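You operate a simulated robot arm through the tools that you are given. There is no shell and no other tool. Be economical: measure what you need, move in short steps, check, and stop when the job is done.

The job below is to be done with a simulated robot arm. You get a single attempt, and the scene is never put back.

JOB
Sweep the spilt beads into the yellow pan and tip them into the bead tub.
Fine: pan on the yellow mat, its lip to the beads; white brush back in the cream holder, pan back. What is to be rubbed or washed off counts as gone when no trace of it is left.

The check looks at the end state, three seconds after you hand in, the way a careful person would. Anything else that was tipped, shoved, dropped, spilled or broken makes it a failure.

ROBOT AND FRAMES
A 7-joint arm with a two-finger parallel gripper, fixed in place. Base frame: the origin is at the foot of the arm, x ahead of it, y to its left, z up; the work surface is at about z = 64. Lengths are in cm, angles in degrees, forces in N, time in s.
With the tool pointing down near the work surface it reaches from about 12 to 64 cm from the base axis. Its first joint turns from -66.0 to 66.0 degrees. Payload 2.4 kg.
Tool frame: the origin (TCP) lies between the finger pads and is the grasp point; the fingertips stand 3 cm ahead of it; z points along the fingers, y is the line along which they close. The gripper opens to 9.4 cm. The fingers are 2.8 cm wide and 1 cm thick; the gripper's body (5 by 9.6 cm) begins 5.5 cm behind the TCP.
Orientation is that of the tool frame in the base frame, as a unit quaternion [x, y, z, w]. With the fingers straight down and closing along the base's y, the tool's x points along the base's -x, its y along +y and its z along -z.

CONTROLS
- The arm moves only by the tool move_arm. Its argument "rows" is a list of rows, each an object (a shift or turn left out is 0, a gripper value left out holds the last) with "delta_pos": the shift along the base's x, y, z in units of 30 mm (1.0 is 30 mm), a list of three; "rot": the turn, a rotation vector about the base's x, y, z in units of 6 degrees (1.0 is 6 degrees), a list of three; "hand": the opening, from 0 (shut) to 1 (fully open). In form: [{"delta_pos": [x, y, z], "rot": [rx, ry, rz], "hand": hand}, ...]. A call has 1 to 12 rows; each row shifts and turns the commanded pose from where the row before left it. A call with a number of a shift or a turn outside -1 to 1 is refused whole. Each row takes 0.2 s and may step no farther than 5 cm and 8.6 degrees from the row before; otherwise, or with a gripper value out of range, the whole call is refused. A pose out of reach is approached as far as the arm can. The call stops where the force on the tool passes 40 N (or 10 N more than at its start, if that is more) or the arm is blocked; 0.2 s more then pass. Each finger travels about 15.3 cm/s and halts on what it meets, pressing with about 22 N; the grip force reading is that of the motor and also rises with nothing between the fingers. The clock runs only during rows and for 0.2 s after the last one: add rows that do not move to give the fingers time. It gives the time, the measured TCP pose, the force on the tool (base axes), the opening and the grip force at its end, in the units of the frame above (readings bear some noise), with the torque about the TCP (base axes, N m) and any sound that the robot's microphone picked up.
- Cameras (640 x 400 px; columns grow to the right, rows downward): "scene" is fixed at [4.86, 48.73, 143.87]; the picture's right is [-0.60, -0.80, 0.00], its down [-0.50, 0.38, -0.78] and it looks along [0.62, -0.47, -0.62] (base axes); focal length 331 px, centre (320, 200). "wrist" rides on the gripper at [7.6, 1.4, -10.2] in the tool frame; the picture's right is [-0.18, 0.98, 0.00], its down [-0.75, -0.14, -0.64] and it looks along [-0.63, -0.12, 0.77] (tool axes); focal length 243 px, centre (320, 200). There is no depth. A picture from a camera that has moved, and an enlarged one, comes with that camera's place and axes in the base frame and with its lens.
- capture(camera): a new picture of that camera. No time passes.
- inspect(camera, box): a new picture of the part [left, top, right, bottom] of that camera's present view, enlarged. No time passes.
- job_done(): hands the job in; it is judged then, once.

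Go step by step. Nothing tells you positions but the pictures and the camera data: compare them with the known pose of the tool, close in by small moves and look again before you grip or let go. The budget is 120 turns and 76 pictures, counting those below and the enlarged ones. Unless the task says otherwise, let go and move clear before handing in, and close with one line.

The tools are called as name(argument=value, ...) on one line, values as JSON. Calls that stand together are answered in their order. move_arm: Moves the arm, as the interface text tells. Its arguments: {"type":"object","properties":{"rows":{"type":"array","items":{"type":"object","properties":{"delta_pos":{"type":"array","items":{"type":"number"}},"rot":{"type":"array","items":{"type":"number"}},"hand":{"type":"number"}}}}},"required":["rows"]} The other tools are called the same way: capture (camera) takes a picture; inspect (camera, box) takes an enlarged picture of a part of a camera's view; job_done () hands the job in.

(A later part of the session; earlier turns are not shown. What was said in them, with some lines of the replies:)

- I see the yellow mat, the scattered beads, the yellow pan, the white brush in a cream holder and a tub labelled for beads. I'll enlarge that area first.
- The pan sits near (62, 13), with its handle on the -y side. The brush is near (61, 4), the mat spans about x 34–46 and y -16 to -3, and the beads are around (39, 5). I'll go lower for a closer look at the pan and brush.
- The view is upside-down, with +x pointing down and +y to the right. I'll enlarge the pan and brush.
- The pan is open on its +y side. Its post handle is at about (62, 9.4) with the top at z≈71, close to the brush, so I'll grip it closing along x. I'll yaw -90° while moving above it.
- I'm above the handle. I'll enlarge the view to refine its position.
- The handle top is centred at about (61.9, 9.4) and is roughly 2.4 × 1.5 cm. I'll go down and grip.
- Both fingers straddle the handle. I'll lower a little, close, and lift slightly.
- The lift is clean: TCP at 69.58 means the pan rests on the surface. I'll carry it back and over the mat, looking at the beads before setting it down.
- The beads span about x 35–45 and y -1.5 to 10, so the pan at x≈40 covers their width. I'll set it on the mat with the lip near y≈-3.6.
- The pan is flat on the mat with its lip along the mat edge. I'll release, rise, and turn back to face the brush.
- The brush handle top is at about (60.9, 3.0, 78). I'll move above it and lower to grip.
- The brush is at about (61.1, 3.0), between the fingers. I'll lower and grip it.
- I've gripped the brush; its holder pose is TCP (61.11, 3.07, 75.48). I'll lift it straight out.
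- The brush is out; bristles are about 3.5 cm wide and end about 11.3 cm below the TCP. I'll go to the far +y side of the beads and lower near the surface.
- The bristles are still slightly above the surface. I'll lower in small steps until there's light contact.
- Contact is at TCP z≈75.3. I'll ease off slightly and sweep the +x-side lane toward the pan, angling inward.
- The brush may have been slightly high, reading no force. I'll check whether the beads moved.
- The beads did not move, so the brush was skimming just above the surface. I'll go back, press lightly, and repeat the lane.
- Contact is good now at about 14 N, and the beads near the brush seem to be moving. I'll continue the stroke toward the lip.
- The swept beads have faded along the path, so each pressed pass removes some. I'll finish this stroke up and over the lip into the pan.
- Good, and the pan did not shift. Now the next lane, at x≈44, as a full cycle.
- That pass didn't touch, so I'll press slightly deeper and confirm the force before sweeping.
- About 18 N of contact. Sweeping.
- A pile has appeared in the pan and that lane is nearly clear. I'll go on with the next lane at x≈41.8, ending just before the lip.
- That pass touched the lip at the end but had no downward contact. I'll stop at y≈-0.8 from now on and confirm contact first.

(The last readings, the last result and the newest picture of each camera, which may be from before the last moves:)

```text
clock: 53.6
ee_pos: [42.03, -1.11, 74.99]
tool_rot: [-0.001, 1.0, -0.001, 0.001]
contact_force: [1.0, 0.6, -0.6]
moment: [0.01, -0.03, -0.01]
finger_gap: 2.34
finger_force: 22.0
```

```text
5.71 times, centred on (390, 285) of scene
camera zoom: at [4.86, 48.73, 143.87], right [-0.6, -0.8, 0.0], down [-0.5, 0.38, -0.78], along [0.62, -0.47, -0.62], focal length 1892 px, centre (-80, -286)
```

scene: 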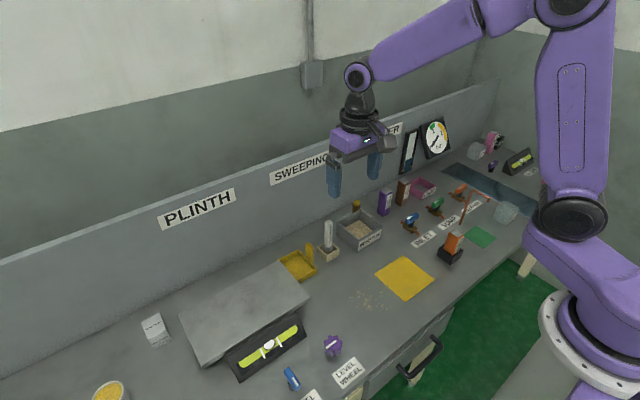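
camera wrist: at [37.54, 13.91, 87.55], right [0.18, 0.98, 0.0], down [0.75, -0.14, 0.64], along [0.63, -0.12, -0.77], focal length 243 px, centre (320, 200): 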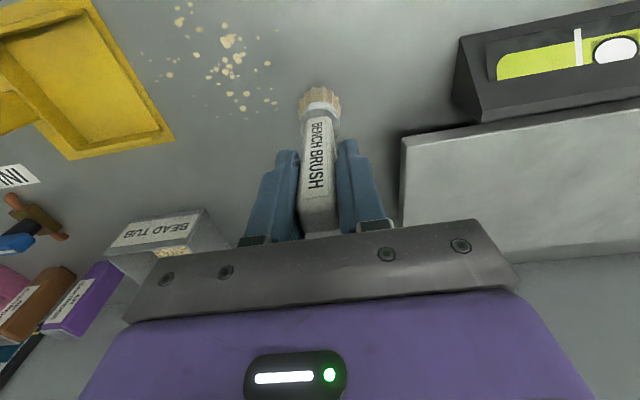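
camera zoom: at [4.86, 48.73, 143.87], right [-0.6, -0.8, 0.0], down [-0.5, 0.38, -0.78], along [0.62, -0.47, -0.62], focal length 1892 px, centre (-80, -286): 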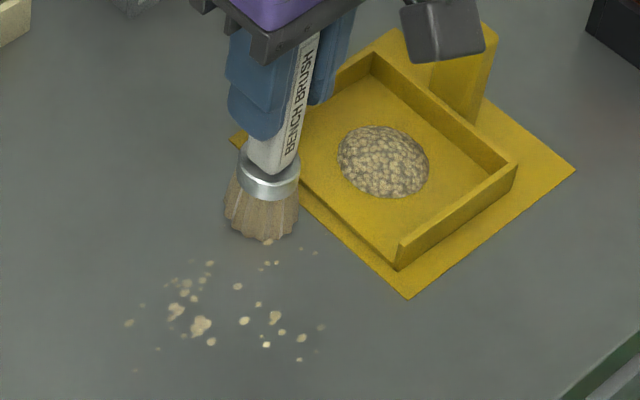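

The lane faded but contact was lost partway. I'll use a slight downward slope during the stroke to keep contact.

move_arm(rows=[{"delta_pos": [-0.1, 0.1, 0.4]}, {"delta_pos": [-0.1, 0.9, 0]}, {"delta_pos": [-0.1, 0.9, 0]}, {"delta_pos": [0, 0.9, 0]}, {"delta_pos": [0, 0.9, 0]}, {"delta_pos": [0, 0.4, -0.1]}, {"delta_pos": [0, 0, -0.2]}, {"delta_pos": [0, 0, -0.15]}, {}])

move_arm(rows=[{"delta_pos": [0, -0.5, -0.01]}, {"delta_pos": [0, -0.5, -0.01]}, {"delta_pos": [0, -0.5, -0.01]}, {"delta_pos": [0, -0.5, -0.01]}, {"delta_pos": [0, -0.5, -0.01]}, {"delta_pos": [0, -0.5, -0.01]}, {"delta_pos": [0, -0.5, -0.01]}, {"delta_pos": [0, -0.5, 0]}, {}])

inspect(camera="scene", box=[340, 250, 440, 320])

```text
clock: 55.6
ee_pos: [41.03, 11.23, 74.61]
tool_rot: [0.0, 1.0, 0.0, 0.0]
contact_force: [-0.8, 0.0, 16.9]
moment: [-0.04, 0.19, -0.02]
finger_gap: 2.32
finger_force: 22.1
```

```text
clock: 57.6
ee_pos: [40.94, -0.64, 74.47]
tool_rot: [-0.001, 1.0, 0.0, -0.001]
contact_force: [-1.7, 4.1, 11.5]
moment: [0.35, 0.11, -0.01]
finger_gap: 2.32
finger_force: 21.8
```

```text
5.71 times, centred on (390, 285) of scene
camera zoom: at [4.84, 48.74, 143.87], right [-0.6, -0.8, 0.0], down [-0.5, 0.38, -0.78], along [0.62, -0.47, -0.62], focal length 1892 px, centre (-80, -286)
```

zoom: 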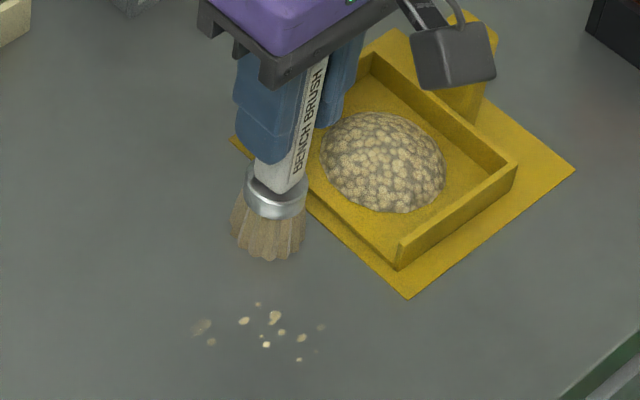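

Most beads are in the pan now. The rest lie at about x 35–39, so next is a lane at x≈36.8.

move_arm(rows=[{"delta_pos": [-0.2, 0.1, 0.4]}, {"delta_pos": [-0.3, 0.9, 0]}, {"delta_pos": [-0.3, 0.9, 0]}, {"delta_pos": [-0.3, 0.9, 0]}, {"delta_pos": [-0.27, 0.9, 0]}, {"delta_pos": [0, 0.1, -0.1]}, {"delta_pos": [0, 0, -0.2]}, {"delta_pos": [0, 0, -0.13]}, {}])

move_arm(rows=[{"delta_pos": [0, -0.5, -0.01]}, {"delta_pos": [0, -0.5, -0.01]}, {"delta_pos": [0, -0.5, -0.01]}, {"delta_pos": [0, -0.5, -0.01]}, {"delta_pos": [0, -0.5, -0.01]}, {"delta_pos": [0.05, -0.5, -0.01]}, {"delta_pos": [0.1, -0.5, -0.01]}, {"delta_pos": [0.1, -0.3, 0]}, {}])

inspect(camera="scene", box=[340, 250, 440, 320])

```text
clock: 59.6
ee_pos: [36.88, 10.74, 74.54]
tool_rot: [0.0, 1.0, 0.0, 0.001]
contact_force: [0.3, 0.0, -0.4]
moment: [0.0, -0.01, -0.01]
finger_gap: 2.33
finger_force: 21.9
```

```text
clock: 61.6
ee_pos: [37.57, -0.83, 74.11]
tool_rot: [0.001, 1.0, 0.0, -0.001]
contact_force: [-2.0, 0.7, 4.5]
moment: [0.05, 0.22, -0.02]
finger_gap: 2.31
finger_force: 22.1
```

```text
5.71 times, centred on (390, 285) of scene
camera zoom: at [4.86, 48.73, 143.87], right [-0.6, -0.8, 0.0], down [-0.5, 0.38, -0.78], along [0.62, -0.47, -0.62], focal length 1892 px, centre (-80, -286)
```

zoom: 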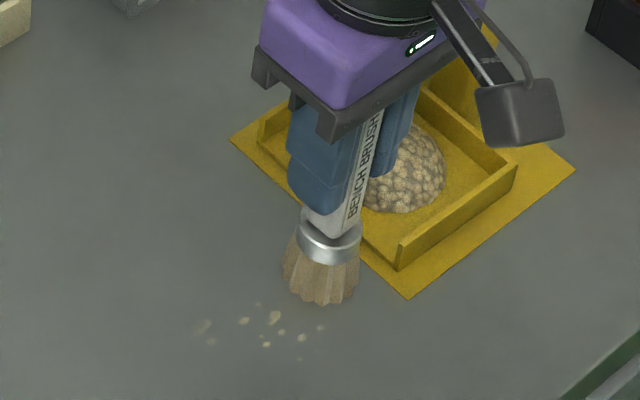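

The remaining beads are fainter. I'll repeat the lane with firmer contact.

move_arm(rows=[{"delta_pos": [-0.1, 0.1, 0.4]}, {"delta_pos": [-0.1, 0.9, 0]}, {"delta_pos": [-0.03, 0.9, 0]}, {"delta_pos": [0, 0.9, 0]}, {"delta_pos": [0, 0.7, -0.1]}, {"delta_pos": [0, 0, -0.2]}, {"delta_pos": [0, 0, -0.15]}, {}])

move_arm(rows=[{"delta_pos": [0, -0.5, -0.01]}, {"delta_pos": [0, -0.5, -0.01]}, {"delta_pos": [0, -0.5, -0.01]}, {"delta_pos": [0, -0.5, -0.01]}, {"delta_pos": [0, -0.5, -0.01]}, {"delta_pos": [0.05, -0.5, -0.01]}, {"delta_pos": [0.1, -0.4, -0.01]}, {}])

inspect(camera="scene", box=[340, 250, 440, 320])

```text
clock: 63.4
ee_pos: [36.84, 9.91, 74.1]
tool_rot: [0.0, 1.0, 0.0, -0.001]
contact_force: [-0.7, 1.6, 7.8]
moment: [0.16, 0.21, -0.02]
finger_gap: 2.35
finger_force: 21.9
```

```text
clock: 65.2
ee_pos: [37.25, -0.34, 73.79]
tool_rot: [-0.001, 1.0, -0.001, -0.001]
contact_force: [-1.3, 5.4, 13.8]
moment: [0.37, 0.27, -0.05]
finger_gap: 2.31
finger_force: 22.1
```

```text
5.71 times, centred on (390, 285) of scene
camera zoom: at [4.84, 48.74, 143.87], right [-0.6, -0.8, 0.0], down [-0.5, 0.38, -0.78], along [0.62, -0.47, -0.62], focal length 1892 px, centre (-80, -286)
```

zoom: 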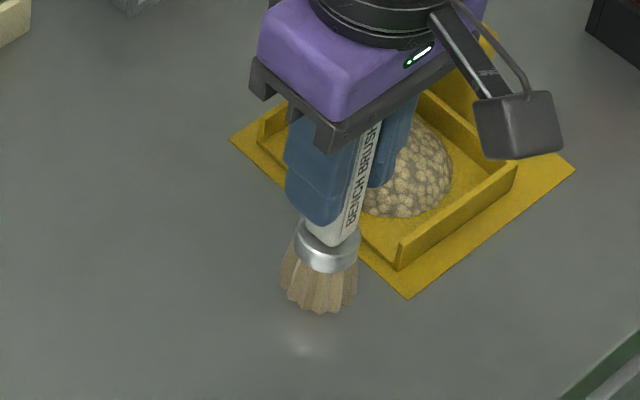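

Nearly all gone. I'll lift away and look closely for traces.

move_arm(rows=[{"delta_pos": [0, 0.2, 0.8]}, {"delta_pos": [0.5, 0.3, 1]}, {"delta_pos": [0.9, 0, 1]}, {"delta_pos": [0.9, 0, 1]}, {"delta_pos": [0.9, 0, 0.3]}, {"delta_pos": [0.9, 0, 0]}, {"delta_pos": [0.9, 0, 0]}, {}])

inspect(camera="scene", box=[340, 260, 420, 325])

inspect(camera="scene", box=[280, 140, 480, 300])

```text
clock: 67.0
ee_pos: [52.49, 1.0, 86.05]
tool_rot: [0.0, 1.0, 0.0, -0.001]
contact_force: [0.7, 0.0, -0.1]
moment: [-0.01, -0.01, -0.02]
finger_gap: 2.34
finger_force: 22.3
```

```text
6.15 times, centred on (380, 292) of scene
camera zoom: at [4.86, 48.73, 143.87], right [-0.6, -0.8, 0.0], down [-0.5, 0.38, -0.78], along [0.62, -0.47, -0.62], focal length 2038 px, centre (-49, -369)
```

zoom: 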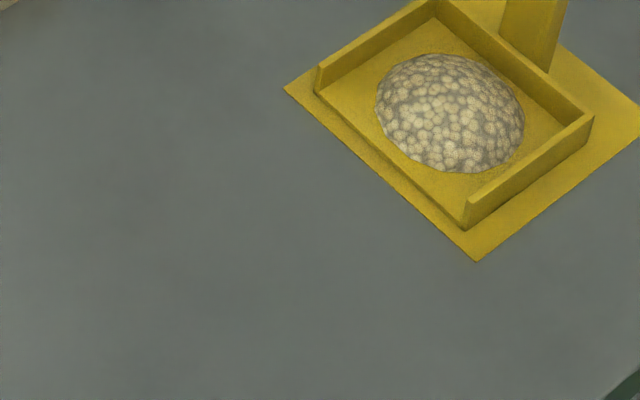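

```text
2.50 times, centred on (380, 220) of scene
camera zoom: at [4.86, 48.73, 143.87], right [-0.6, -0.8, 0.0], down [-0.5, 0.38, -0.78], along [0.62, -0.47, -0.62], focal length 828 px, centre (170, 150)
```

zoom: 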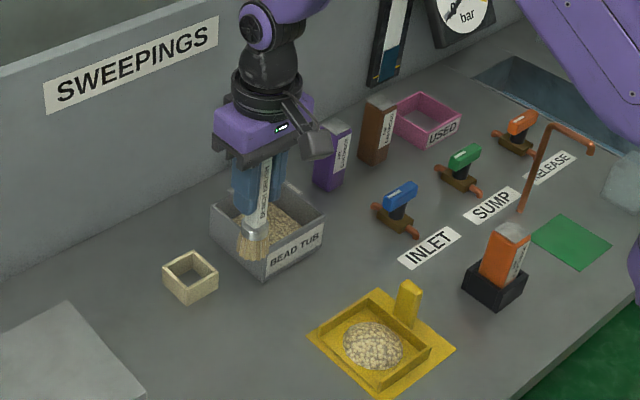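

The bench is clean and all the beads are in the pan. Now I'll bring the brush above its holder and check that it hangs straight.

move_arm(rows=[{"delta_pos": [0.9, 0.3, 0]}, {"delta_pos": [1, 0.37, 0]}, {"delta_pos": [0.97, 0.02, 0]}, {}, {"delta_pos": [0, 0, -0.5]}, {"delta_pos": [0, 0, -0.5]}, {"delta_pos": [0, 0, -0.3]}, {}])

inspect(camera="scene", box=[280, 170, 400, 260])

inspect(camera="wrist", box=[230, 40, 410, 250])

```text
clock: 68.8
ee_pos: [60.93, 2.92, 82.21]
tool_rot: [0.001, 1.0, 0.0, 0.0]
contact_force: [0.0, -0.4, -0.2]
moment: [-0.01, 0.03, -0.03]
finger_gap: 2.36
finger_force: 22.0
```

```text
4.44 times, centred on (340, 215) of scene
camera zoom: at [4.86, 48.73, 143.87], right [-0.6, -0.8, 0.0], down [-0.5, 0.38, -0.78], along [0.62, -0.47, -0.62], focal length 1472 px, centre (231, 133)
```

zoom: 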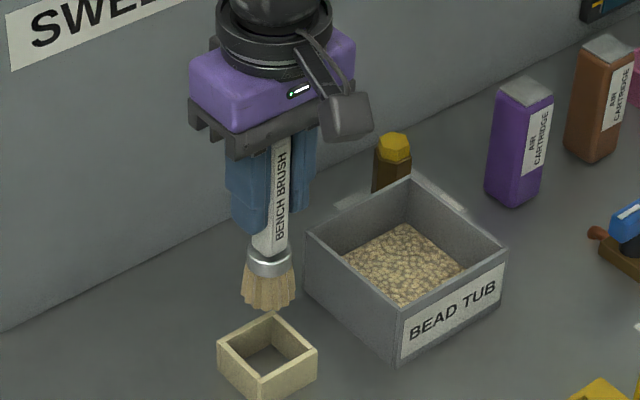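

```text
1.90 times, centred on (320, 145) of wrist
camera zoom: at [53.34, 4.45, 92.5], right [0.18, 0.98, 0.0], down [0.75, -0.14, 0.64], along [0.63, -0.12, -0.77], focal length 462 px, centre (320, 305)
```

zoom: 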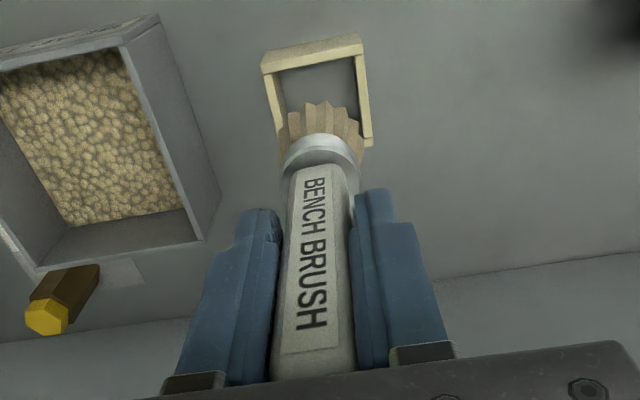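

The brush looks straight. I'll align to the recorded holder position and lower until the bristles are just above the rim.

move_arm(rows=[{"delta_pos": [0.06, 0.05, -0.5]}, {"delta_pos": [0, 0, -0.5]}, {"delta_pos": [0, 0, -0.4]}, {}])

inspect(camera="scene", box=[300, 220, 360, 265])

inspect(camera="wrist", box=[260, 40, 380, 140])

```text
clock: 69.8
ee_pos: [61.06, 3.39, 78.01]
tool_rot: [0.0, 1.0, 0.0, 0.0]
contact_force: [0.8, 0.2, 0.1]
moment: [0.0, -0.01, 0.04]
finger_gap: 2.34
finger_force: 21.7
```

```text
8.89 times, centred on (330, 242) of scene
camera zoom: at [4.86, 48.73, 143.87], right [-0.6, -0.8, 0.0], down [-0.5, 0.38, -0.78], along [0.62, -0.47, -0.62], focal length 2943 px, centre (231, -178)
```

zoom: 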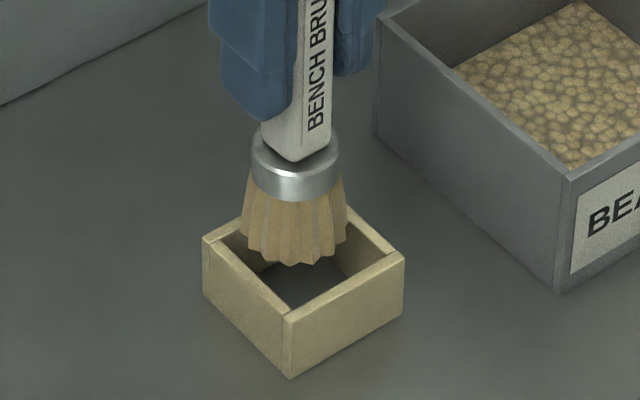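

```text
4.00 times, centred on (320, 90) of wrist
camera zoom: at [53.49, 4.77, 88.27], right [0.18, 0.98, 0.0], down [0.75, -0.14, 0.64], along [0.63, -0.12, -0.77], focal length 970 px, centre (320, 640)
```

zoom: 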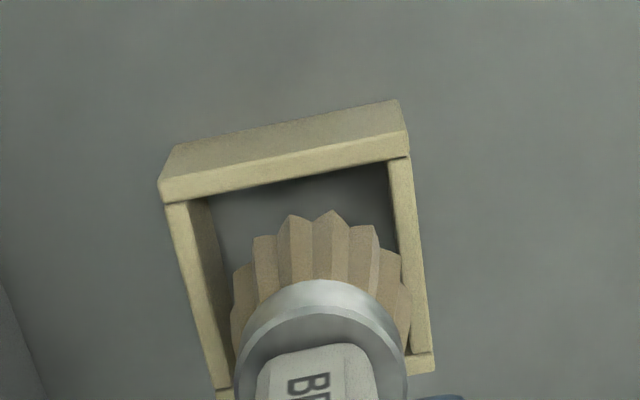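

The bristles are about 0.4 cm too far toward +y; x is fine. I'll correct that and check.

move_arm(rows=[{"delta_pos": [0.02, -0.13, -0.1]}, {}])

inspect(camera="wrist", box=[260, 40, 380, 140])

```text
clock: 70.4
ee_pos: [61.26, 2.75, 77.71]
tool_rot: [0.0, 1.0, 0.0, 0.0]
contact_force: [0.4, 0.1, -1.2]
moment: [0.02, 0.04, 0.0]
finger_gap: 2.33
finger_force: 21.5
```

```text
4.00 times, centred on (320, 90) of wrist
camera zoom: at [53.58, 4.3, 87.96], right [0.18, 0.98, 0.0], down [0.75, -0.14, 0.64], along [0.63, -0.12, -0.77], focal length 970 px, centre (320, 640)
```

zoom: 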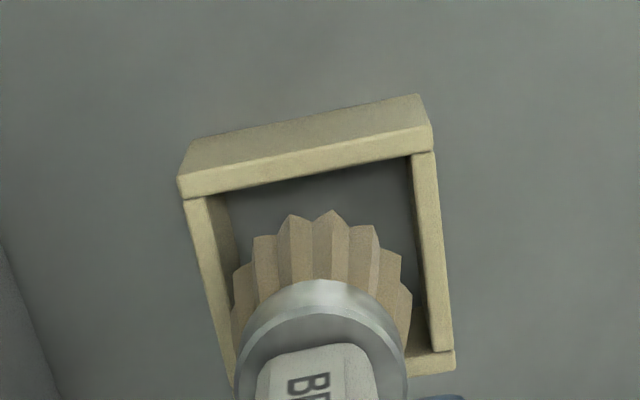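

It's well centred now. Lowering into the holder.

move_arm(rows=[{"delta_pos": [-0.03, 0, -0.3]}, {"delta_pos": [0, 0, -0.3]}, {"delta_pos": [0, 0, -0.3]}, {"delta_pos": [0, 0, -0.2]}, {}])

inspect(camera="scene", box=[300, 210, 360, 255])

```text
clock: 71.6
ee_pos: [61.25, 2.83, 74.48]
tool_rot: [-0.001, 1.0, 0.0, 0.0]
contact_force: [-0.6, -0.2, -0.2]
moment: [0.0, 0.02, -0.01]
finger_gap: 2.31
finger_force: 21.8
```

```text
8.89 times, centred on (330, 232) of scene
camera zoom: at [4.86, 48.73, 143.87], right [-0.6, -0.8, 0.0], down [-0.5, 0.38, -0.78], along [0.62, -0.47, -0.62], focal length 2943 px, centre (231, -89)
```

zoom: 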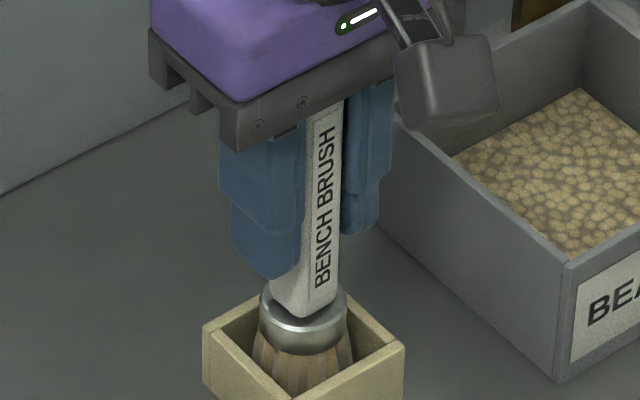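

Inside cleanly with no contact forces. I'll lower the last bit until it touches, then release and rise.

move_arm(rows=[{"delta_pos": [0, 0, -0.1]}, {"delta_pos": [0, 0, -0.05]}, {"delta_pos": [0, 0, -0.03]}, {}])

```text
clock: 72.6
ee_pos: [61.17, 2.97, 73.91]
tool_rot: [-0.001, 1.0, -0.001, -0.001]
contact_force: [0.7, -0.8, 0.6]
moment: [-0.01, -0.02, 0.01]
finger_gap: 2.3
finger_force: 22.6
```

move_arm(rows=[{"delta_pos": [0, 0, -0.05]}, {}])

```text
clock: 73.2
ee_pos: [61.29, 2.95, 73.81]
tool_rot: [0.001, 1.0, 0.0, 0.001]
contact_force: [-4.2, -0.9, 14.6]
moment: [-0.13, 0.43, 0.0]
finger_gap: 2.38
finger_force: 22.3
```

Contact with the holder floor, so I'll release and rise.

move_arm(rows=[{"delta_pos": [0, 0, 0.03], "hand": 0.2}, {"hand": 0.45}, {}, {}, {"delta_pos": [0, 0, 0.4]}, {"delta_pos": [0, 0, 0.7]}, {"delta_pos": [0, 0, 0.9]}, {"delta_pos": [0, 0, 0.9]}, {"delta_pos": [0, 0, 0.9]}, {}])

inspect(camera="scene", box=[290, 180, 410, 270])

```text
clock: 75.4
ee_pos: [61.29, 3.04, 85.17]
tool_rot: [0.0, 1.0, 0.0, -0.001]
contact_force: [0.2, -0.5, -0.3]
moment: [-0.01, -0.03, 0.01]
finger_gap: 4.23
finger_force: 0.1
```

```text
4.44 times, centred on (350, 225) of scene
camera zoom: at [4.86, 48.73, 143.87], right [-0.6, -0.8, 0.0], down [-0.5, 0.38, -0.78], along [0.62, -0.47, -0.62], focal length 1472 px, centre (187, 89)
```

zoom: 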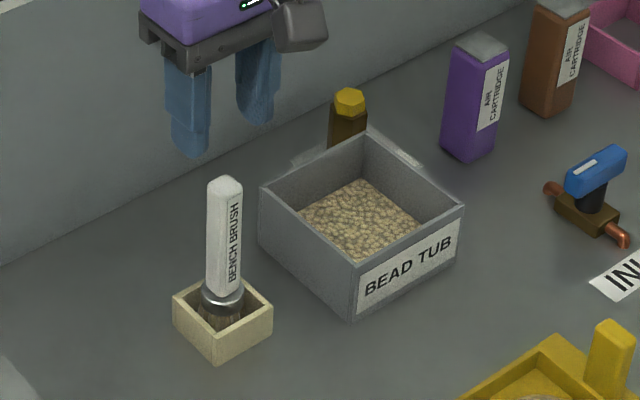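

The brush is back in its holder. The tub spans about x 55.6–65.7 and y -15 to -4.7 with its rim at z≈70. Next I return to the pan handle, yawing -90°.

move_arm(rows=[{"delta_pos": [-0.7, 0, 0.2]}, {"delta_pos": [-0.9, 0, 0]}, {"delta_pos": [-0.9, -0.3, 0], "rot": [0, 0, -1]}, {"delta_pos": [-0.9, -0.4, 0], "rot": [0, 0, -1]}, {"delta_pos": [-0.9, -0.5, 0], "rot": [0, 0, -1]}, {"delta_pos": [-0.9, -0.6, 0], "rot": [0, 0, -1]}, {"delta_pos": [-0.9, -0.7, 0], "rot": [0, 0, -1]}, {"delta_pos": [-0.8, -0.7, 0], "rot": [0, 0, -1]}, {"delta_pos": [-0.17, -0.7, 0], "rot": [0, 0, -1]}, {"delta_pos": [0, -0.7, 0], "rot": [0, 0, -1]}, {"delta_pos": [0, -0.74, 0], "rot": [0, 0, -1]}, {"rot": [0, 0, -1], "hand": 0.55}])

move_arm(rows=[{"rot": [0, 0, -1]}, {"rot": [0, 0, -1]}, {"rot": [0, 0, -1]}, {"rot": [0, 0, -1], "delta_pos": [0, 0, -0.8]}, {"rot": [0, 0, -1], "delta_pos": [0, 0, -0.8]}, {}])

inspect(camera="wrist", box=[220, 0, 420, 200])

inspect(camera="scene", box=[340, 220, 460, 310])

```text
clock: 78.0
ee_pos: [39.91, -13.17, 85.86]
tool_rot: [0.501, 0.866, -0.001, 0.001]
contact_force: [0.5, 0.4, 0.0]
moment: [-0.01, 0.03, 0.0]
finger_gap: 5.17
finger_force: 0.0
```

```text
clock: 79.4
ee_pos: [39.82, -13.1, 80.85]
tool_rot: [0.707, 0.707, 0.0, -0.001]
contact_force: [0.1, 0.3, -0.4]
moment: [-0.02, -0.01, 0.01]
finger_gap: 5.15
finger_force: 0.1
```

```text
2.00 times, centred on (320, 100) of wrist
camera zoom: at [41.24, -5.51, 91.23], right [0.98, -0.18, 0.0], down [-0.14, -0.75, 0.64], along [-0.12, -0.63, -0.77], focal length 485 px, centre (320, 400)
```

zoom: 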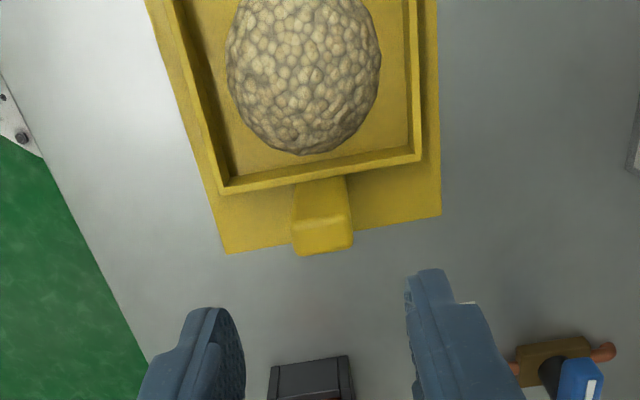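

```text
4.44 times, centred on (400, 265) of scene
camera zoom: at [4.86, 48.73, 143.87], right [-0.6, -0.8, 0.0], down [-0.5, 0.38, -0.78], along [0.62, -0.47, -0.62], focal length 1472 px, centre (-36, -89)
```

zoom: 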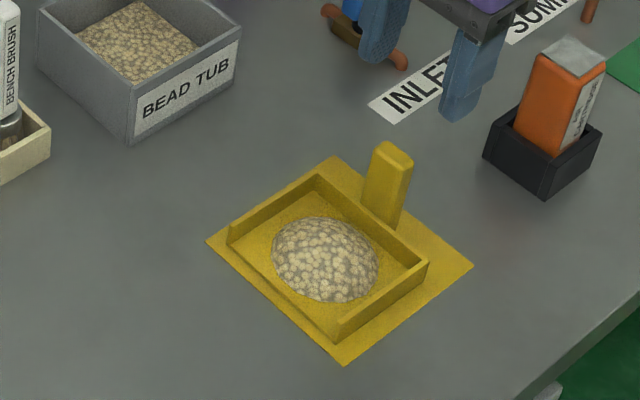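

The pan holds the pile, and the handle is at about (39.8, -13.3). I'll lower and grip.

move_arm(rows=[{"delta_pos": [0, -0.05, -0.8]}, {"delta_pos": [0, 0, -0.8]}, {"delta_pos": [0, 0, -0.8]}, {"delta_pos": [0, 0, -0.6]}, {"delta_pos": [0, 0, -0.5]}, {"delta_pos": [0, 0, -0.2]}, {}])

inspect(camera="wrist", box=[180, 40, 460, 240])

```text
clock: 81.0
ee_pos: [39.94, -13.18, 69.91]
tool_rot: [0.707, 0.708, 0.0, 0.0]
contact_force: [-0.1, 0.3, 0.2]
moment: [0.01, 0.02, 0.0]
finger_gap: 5.16
finger_force: 0.1
```

```text
2.00 times, centred on (320, 140) of wrist
camera zoom: at [41.31, -5.6, 80.2], right [0.98, -0.18, 0.0], down [-0.14, -0.75, 0.64], along [-0.12, -0.63, -0.77], focal length 485 px, centre (320, 320)
```

zoom: 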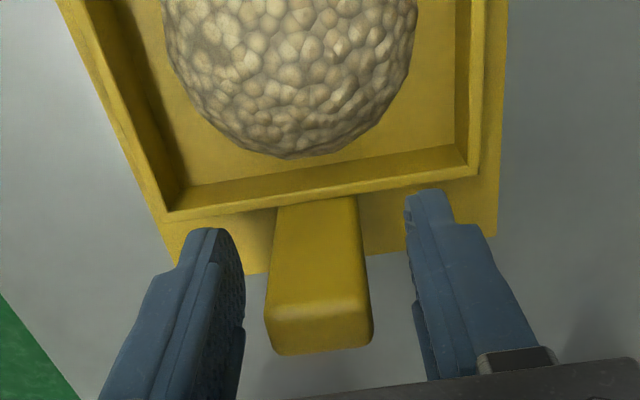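

move_arm(rows=[{"delta_pos": [0, -0.05, -0.08]}, {"hand": 0}, {}, {}, {}])

move_arm(rows=[{"delta_pos": [0, 0, 0.2]}, {"delta_pos": [0, 0, 0.3]}, {"delta_pos": [0, 0, 0.5]}, {"delta_pos": [0, 0, 0.7]}, {"delta_pos": [0, 0, 0.8]}, {"delta_pos": [0, 0, 0.8]}, {"delta_pos": [0, 0, 0.5]}, {}])

inspect(camera="scene", box=[320, 180, 460, 300])

```text
clock: 82.2
ee_pos: [39.92, -13.33, 69.74]
tool_rot: [0.707, 0.707, 0.0, 0.0]
contact_force: [1.3, -0.4, 1.2]
moment: [-0.04, -0.01, 0.01]
finger_gap: 2.58
finger_force: 22.5
```

```text
clock: 84.0
ee_pos: [40.11, -13.42, 81.01]
tool_rot: [0.707, 0.707, 0.0, 0.0]
contact_force: [0.7, 0.5, -0.6]
moment: [-0.04, -0.02, 0.04]
finger_gap: 2.54
finger_force: 22.2
```

```text
3.33 times, centred on (390, 240) of scene
camera zoom: at [4.86, 48.73, 143.87], right [-0.6, -0.8, 0.0], down [-0.5, 0.38, -0.78], along [0.62, -0.47, -0.62], focal length 1104 px, centre (87, 67)
```

zoom: 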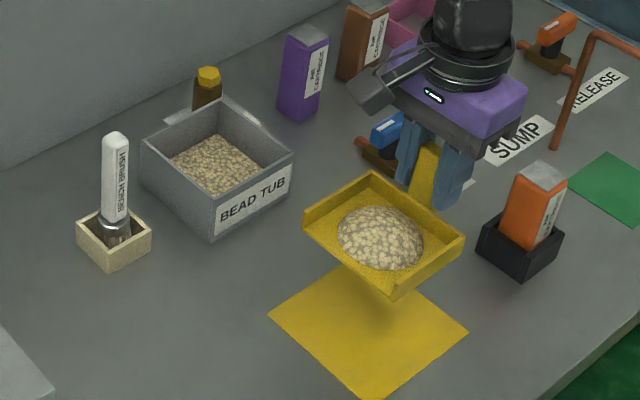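

The pan is level and steady. I'll carry it over so the lip is above the tub's middle, still level.

move_arm(rows=[{"delta_pos": [0.4, -0.2, 0.1]}, {"delta_pos": [0.6, -0.3, 0]}, {"delta_pos": [0.7, -0.3, 0]}, {"delta_pos": [0.7, -0.3, 0]}, {"delta_pos": [0.7, -0.3, 0]}, {"delta_pos": [0.7, -0.3, 0]}, {"delta_pos": [0.7, -0.2, 0]}, {"delta_pos": [0.7, -0.1, 0]}, {"delta_pos": [0.6, 0, 0]}, {"delta_pos": [0.5, 0, 0]}, {"delta_pos": [0.25, 0, 0]}, {}])

inspect(camera="scene", box=[300, 140, 440, 260])

capture(camera="wrist")

```text
clock: 86.6
ee_pos: [59.58, -19.3, 81.39]
tool_rot: [0.707, 0.707, -0.001, -0.001]
contact_force: [-0.1, -0.2, -0.1]
moment: [-0.02, -0.01, 0.0]
finger_gap: 2.54
finger_force: 22.3
```

```text
3.33 times, centred on (370, 200) of scene
camera zoom: at [4.86, 48.73, 143.87], right [-0.6, -0.8, 0.0], down [-0.5, 0.38, -0.78], along [0.62, -0.47, -0.62], focal length 1104 px, centre (153, 200)
```

zoom: 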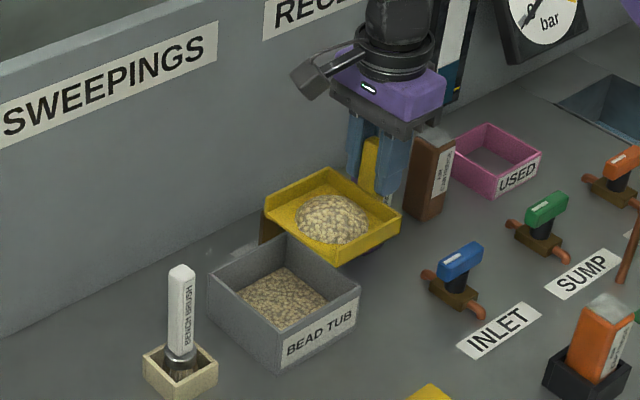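

```text
21 pictures are left
camera wrist: at [60.97, -11.71, 91.73], right [0.98, -0.18, 0.0], down [-0.14, -0.75, 0.64], along [-0.12, -0.63, -0.77], focal length 243 px, centre (320, 200)
```

wrist: 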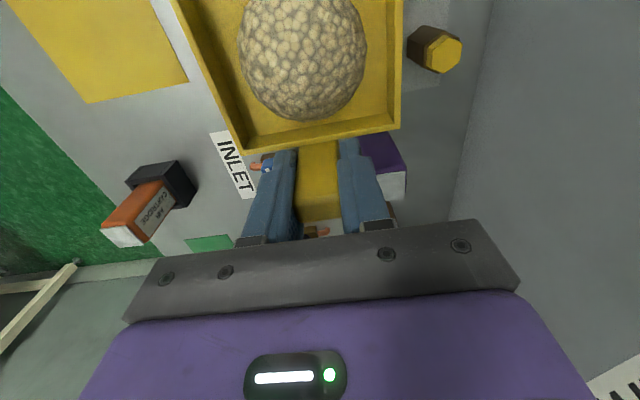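

The pan is over the back half of the tub with the lip near its middle, and the arm can reach. I'll begin tilting about the lip.

move_arm(rows=[{"delta_pos": [0.05, 0.21, 0.3], "rot": [-1, 0, 0]}, {"delta_pos": [0.05, 0.24, 0.27], "rot": [-1, 0, 0]}, {"delta_pos": [0, 0.27, 0.25], "rot": [-1, 0, 0]}, {"delta_pos": [0, 0.3, 0.22], "rot": [-1, 0, 0]}, {"delta_pos": [0, 0.32, 0.2], "rot": [-1, 0, 0]}, {}])

inspect(camera="scene", box=[280, 120, 420, 260])

```text
clock: 88.0
ee_pos: [60.04, -15.33, 85.03]
tool_rot: [0.683, 0.683, -0.184, 0.184]
contact_force: [0.5, 0.1, -1.1]
moment: [0.02, 0.05, 0.02]
finger_gap: 2.55
finger_force: 21.6
```

```text
2.86 times, centred on (350, 190) of scene
camera zoom: at [4.86, 48.74, 143.87], right [-0.6, -0.8, 0.0], down [-0.5, 0.38, -0.78], along [0.62, -0.47, -0.62], focal length 946 px, centre (234, 229)
```

zoom: 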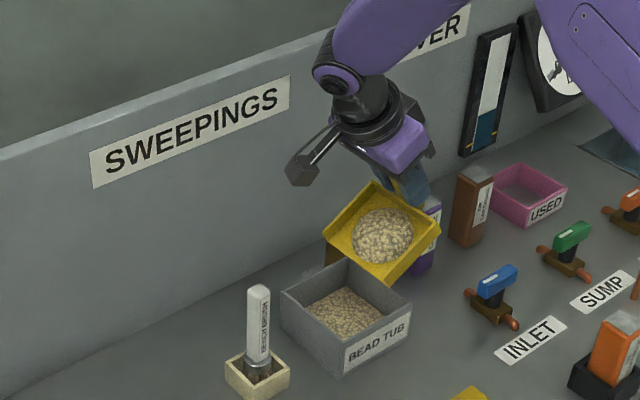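

At 30° it's all steady and well clear of the brush. Continuing to 60°.

move_arm(rows=[{"delta_pos": [0, 0.34, 0.17], "rot": [-1, 0, 0]}, {"delta_pos": [0, 0.36, 0.13], "rot": [-1, 0, 0]}, {"delta_pos": [0, 0.37, 0.09], "rot": [-1, 0, 0]}, {"delta_pos": [0, 0.38, 0.06], "rot": [-1, 0, 0]}, {"delta_pos": [0, 0.38, 0.01], "rot": [-1, 0, 0]}, {}, {}])

inspect(camera="scene", box=[280, 120, 420, 260])

```text
clock: 89.6
ee_pos: [59.88, -9.76, 86.46]
tool_rot: [0.613, 0.612, -0.353, 0.353]
contact_force: [-0.2, -0.3, -0.8]
moment: [0.0, 0.0, 0.02]
finger_gap: 2.54
finger_force: 22.2
```

```text
2.86 times, centred on (350, 190) of scene
camera zoom: at [4.86, 48.73, 143.87], right [-0.6, -0.8, 0.0], down [-0.5, 0.38, -0.78], along [0.62, -0.47, -0.62], focal length 946 px, centre (234, 229)
```

zoom: 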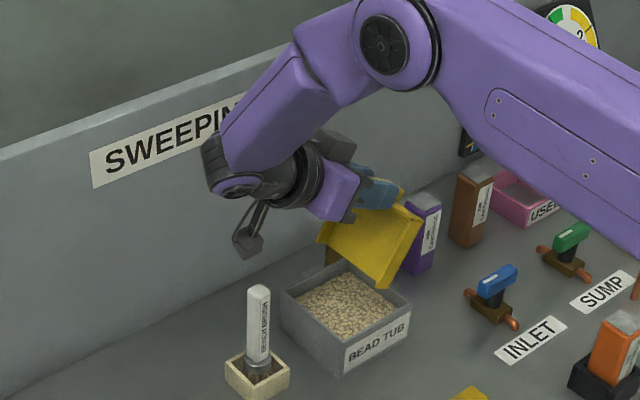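

The beads have dropped into the tub and the pan looks empty. I'll tilt back to level by reversing.

move_arm(rows=[{"delta_pos": [0, -0.38, -0.01], "rot": [1, 0, 0]}, {"delta_pos": [0, -0.38, -0.06], "rot": [1, 0, 0]}, {"delta_pos": [0, -0.37, -0.09], "rot": [1, 0, 0]}, {"delta_pos": [0, -0.36, -0.13], "rot": [1, 0, 0]}, {"delta_pos": [0, -0.34, -0.17], "rot": [1, 0, 0]}, {"delta_pos": [0, -0.32, -0.2], "rot": [1, 0, 0]}, {"delta_pos": [0, -0.3, -0.22], "rot": [1, 0, 0]}, {"delta_pos": [0, -0.27, -0.25], "rot": [1, 0, 0]}, {"delta_pos": [0, -0.24, -0.1], "rot": [1, 0, 0]}, {"delta_pos": [0, -0.21, 0], "rot": [1, 0, 0]}, {}])

capture(camera="wrist")

inspect(camera="scene", box=[300, 140, 440, 260])

```text
clock: 92.0
ee_pos: [59.85, -19.39, 82.78]
tool_rot: [0.706, 0.708, 0.0, 0.0]
contact_force: [-0.4, 0.1, -0.6]
moment: [0.02, 0.01, 0.0]
finger_gap: 2.54
finger_force: 21.9
```

```text
18 pictures are left
camera wrist: at [61.24, -11.77, 93.05], right [0.98, -0.18, 0.0], down [-0.14, -0.75, 0.64], along [-0.12, -0.63, -0.77], focal length 243 px, centre (320, 200)
```

wrist: 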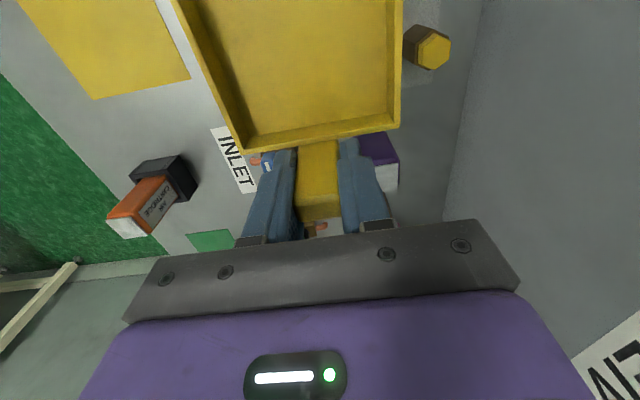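

```text
3.33 times, centred on (370, 200) of scene
camera zoom: at [4.87, 48.73, 143.87], right [-0.6, -0.8, 0.0], down [-0.5, 0.38, -0.78], along [0.62, -0.47, -0.62], focal length 1104 px, centre (153, 200)
```

zoom: 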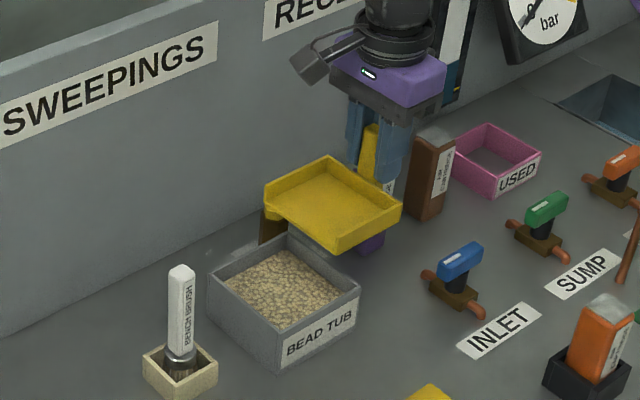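

The pan is empty and level, and the tub is fuller. I'll carry the pan back around the front of the tub and brush to its original place.

move_arm(rows=[{"delta_pos": [-0.6, 0, 0]}, {"delta_pos": [-0.9, 0, 0]}, {"delta_pos": [-0.9, 0, 0]}, {"delta_pos": [-0.9, 0.3, 0]}, {"delta_pos": [-0.9, 0.7, 0]}, {"delta_pos": [-0.9, 0.9, 0]}, {"delta_pos": [-0.9, 0.9, 0]}, {"delta_pos": [-0.3, 1, 0]}, {"delta_pos": [0, 1, 0]}, {"delta_pos": [0, 1, 0]}, {"delta_pos": [0, 1, 0]}, {"delta_pos": [0, 1, 0]}])

move_arm(rows=[{"delta_pos": [0, 1, 0]}, {"delta_pos": [0, 0.8, 0]}, {"delta_pos": [0.5, 0, 0]}, {"delta_pos": [0.9, 0, 0]}, {"delta_pos": [0.9, 0, 0]}, {"delta_pos": [0.9, 0, 0]}, {"delta_pos": [0.9, 0, 0]}, {"delta_pos": [0.9, 0, 0]}, {"delta_pos": [0.9, 0, -0.3]}, {"delta_pos": [0.7, 0, -0.4]}, {"delta_pos": [0.37, 0, -0.3]}, {}])

inspect(camera="scene", box=[250, 180, 390, 280])

```text
clock: 94.6
ee_pos: [41.03, 3.89, 82.74]
tool_rot: [0.707, 0.707, 0.0, 0.0]
contact_force: [0.1, 0.1, -1.5]
moment: [-0.04, -0.01, 0.01]
finger_gap: 2.55
finger_force: 22.2
```

```text
clock: 97.2
ee_pos: [61.83, 9.44, 79.77]
tool_rot: [0.707, 0.708, 0.0, 0.0]
contact_force: [0.5, 0.7, -1.0]
moment: [-0.02, 0.01, -0.01]
finger_gap: 2.55
finger_force: 22.5
```

```text
4.00 times, centred on (320, 230) of scene
camera zoom: at [4.86, 48.73, 143.87], right [-0.6, -0.8, 0.0], down [-0.5, 0.38, -0.78], along [0.62, -0.47, -0.62], focal length 1324 px, centre (320, 80)
```

zoom: 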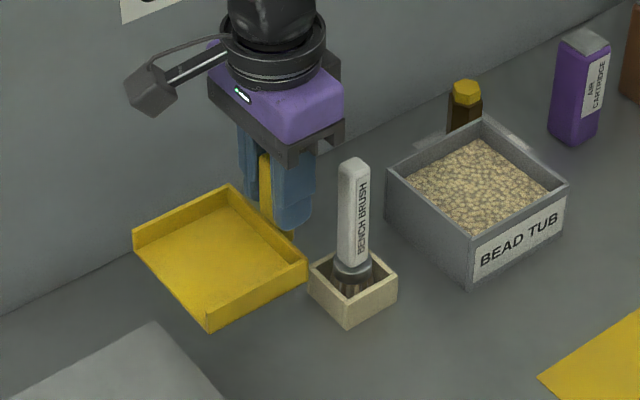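

It's right above the original place and clear of brush and plinth. Lowering.

move_arm(rows=[{"delta_pos": [0.02, 0, -0.6]}, {"delta_pos": [0, 0, -0.7]}, {"delta_pos": [0, 0, -0.7]}, {"delta_pos": [0, 0, -0.6]}, {"delta_pos": [0, 0, -0.4]}, {"delta_pos": [0, 0, -0.2]}, {"delta_pos": [0, 0, -0.1]}, {}])

inspect(camera="scene", box=[250, 180, 390, 280])

```text
clock: 99.0
ee_pos: [61.93, 9.42, 69.8]
tool_rot: [0.707, 0.707, -0.001, 0.0]
contact_force: [0.3, -0.9, -0.8]
moment: [0.0, -0.03, -0.01]
finger_gap: 2.54
finger_force: 22.2
```

```text
4.00 times, centred on (320, 230) of scene
camera zoom: at [4.86, 48.73, 143.87], right [-0.6, -0.8, 0.0], down [-0.5, 0.38, -0.78], along [0.62, -0.47, -0.62], focal length 1324 px, centre (320, 80)
```

zoom: 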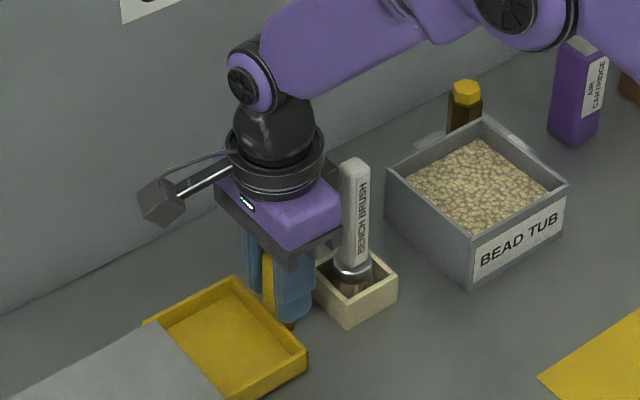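

Almost down. I'll touch the surface, release, and rise.

move_arm(rows=[{"delta_pos": [0, 0, -0.05]}, {}])

```text
clock: 99.6
ee_pos: [61.9, 9.5, 69.78]
tool_rot: [0.707, 0.707, 0.0, 0.0]
contact_force: [0.1, -0.2, -0.3]
moment: [-0.04, -0.03, 0.0]
finger_gap: 2.56
finger_force: 21.3
```

move_arm(rows=[{"delta_pos": [0, 0, -0.05]}, {}])

```text
clock: 100.2
ee_pos: [62.08, 9.43, 69.73]
tool_rot: [0.707, 0.707, 0.0, 0.0]
contact_force: [-3.0, -0.8, 7.8]
moment: [-0.1, 0.13, 0.01]
finger_gap: 2.56
finger_force: 22.2
```

move_arm(rows=[{"hand": 0.45}, {}, {}, {"delta_pos": [0, 0, 0.3]}, {"delta_pos": [0, 0, 0.7]}, {"delta_pos": [0, 0, 0.9]}, {"delta_pos": [0, 0, 1]}, {"delta_pos": [0, 0, 1]}, {"delta_pos": [-0.7, 0, 0.8]}, {"delta_pos": [-1, 0, 0.5]}, {"delta_pos": [-1, 0, 0.5]}, {}])

capture(camera="scene")

inspect(camera="scene", box=[260, 180, 440, 320])

```text
clock: 102.8
ee_pos: [53.86, 9.54, 86.63]
tool_rot: [0.707, 0.707, 0.0, 0.0]
contact_force: [0.0, -0.2, 0.0]
moment: [0.02, -0.04, -0.03]
finger_gap: 4.25
finger_force: 0.0
```

```text
14 pictures are left
```

scene: 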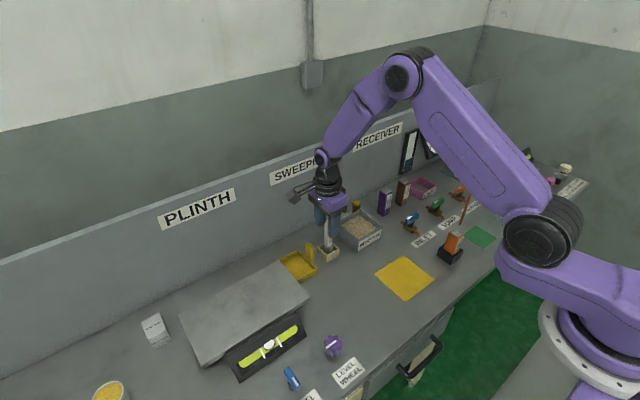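

```text
2.86 times, centred on (350, 250) of scene
camera zoom: at [4.86, 48.73, 143.87], right [-0.6, -0.8, 0.0], down [-0.5, 0.38, -0.78], along [0.62, -0.47, -0.62], focal length 946 px, centre (234, 57)
```

zoom: 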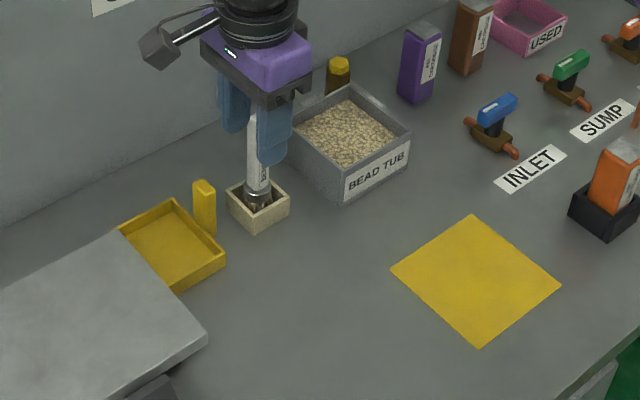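

Everything is in place. One last close look at the bench where the beads were, and around the tub, for traces.

inspect(camera="scene", box=[330, 270, 410, 320])

inspect(camera="scene", box=[330, 190, 400, 260])

capture(camera="wrist")

```text
8.00 times, centred on (370, 295) of scene
camera zoom: at [4.86, 48.73, 143.87], right [-0.6, -0.8, 0.0], down [-0.5, 0.38, -0.78], along [0.62, -0.47, -0.62], focal length 2649 px, centre (-80, -560)
```

zoom: 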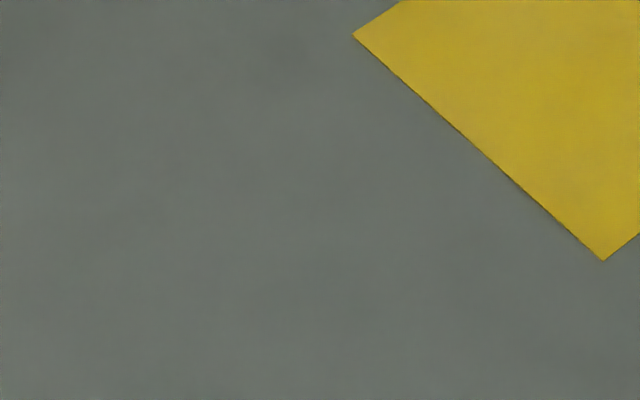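

```text
5.71 times, centred on (365, 225) of scene
camera zoom: at [4.86, 48.73, 143.87], right [-0.6, -0.8, 0.0], down [-0.5, 0.38, -0.78], along [0.62, -0.47, -0.62], focal length 1892 px, centre (63, 57)
```

zoom: 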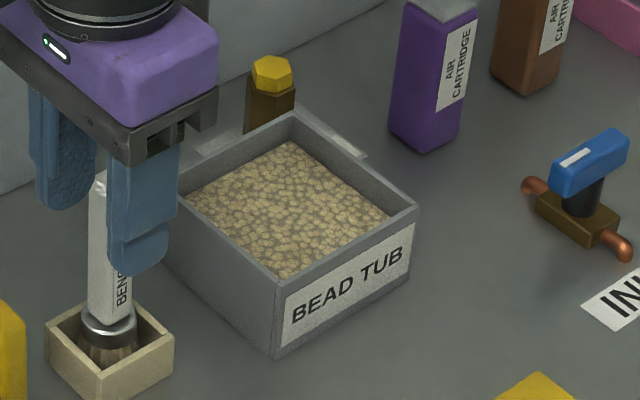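

```text
10 pictures are left
camera wrist: at [55.15, 17.14, 96.94], right [0.98, -0.18, 0.0], down [-0.14, -0.75, 0.64], along [-0.12, -0.63, -0.77], focal length 243 px, centre (320, 200)
```

wrist: 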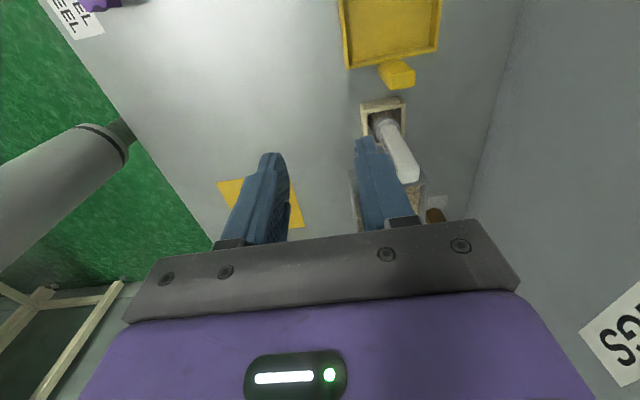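

The bench shows no trace of beads, the tub holds them, the brush and pan are back, and the gripper is clear. Handing in.

job_done()

```text
The job is handed in.
```

I swept all the spilt beads into the yellow pan and tipped them into the bead tub, put the white brush back in its cream holder and the pan back where it started, and the last close-up pictures show no trace of beads on the bench.
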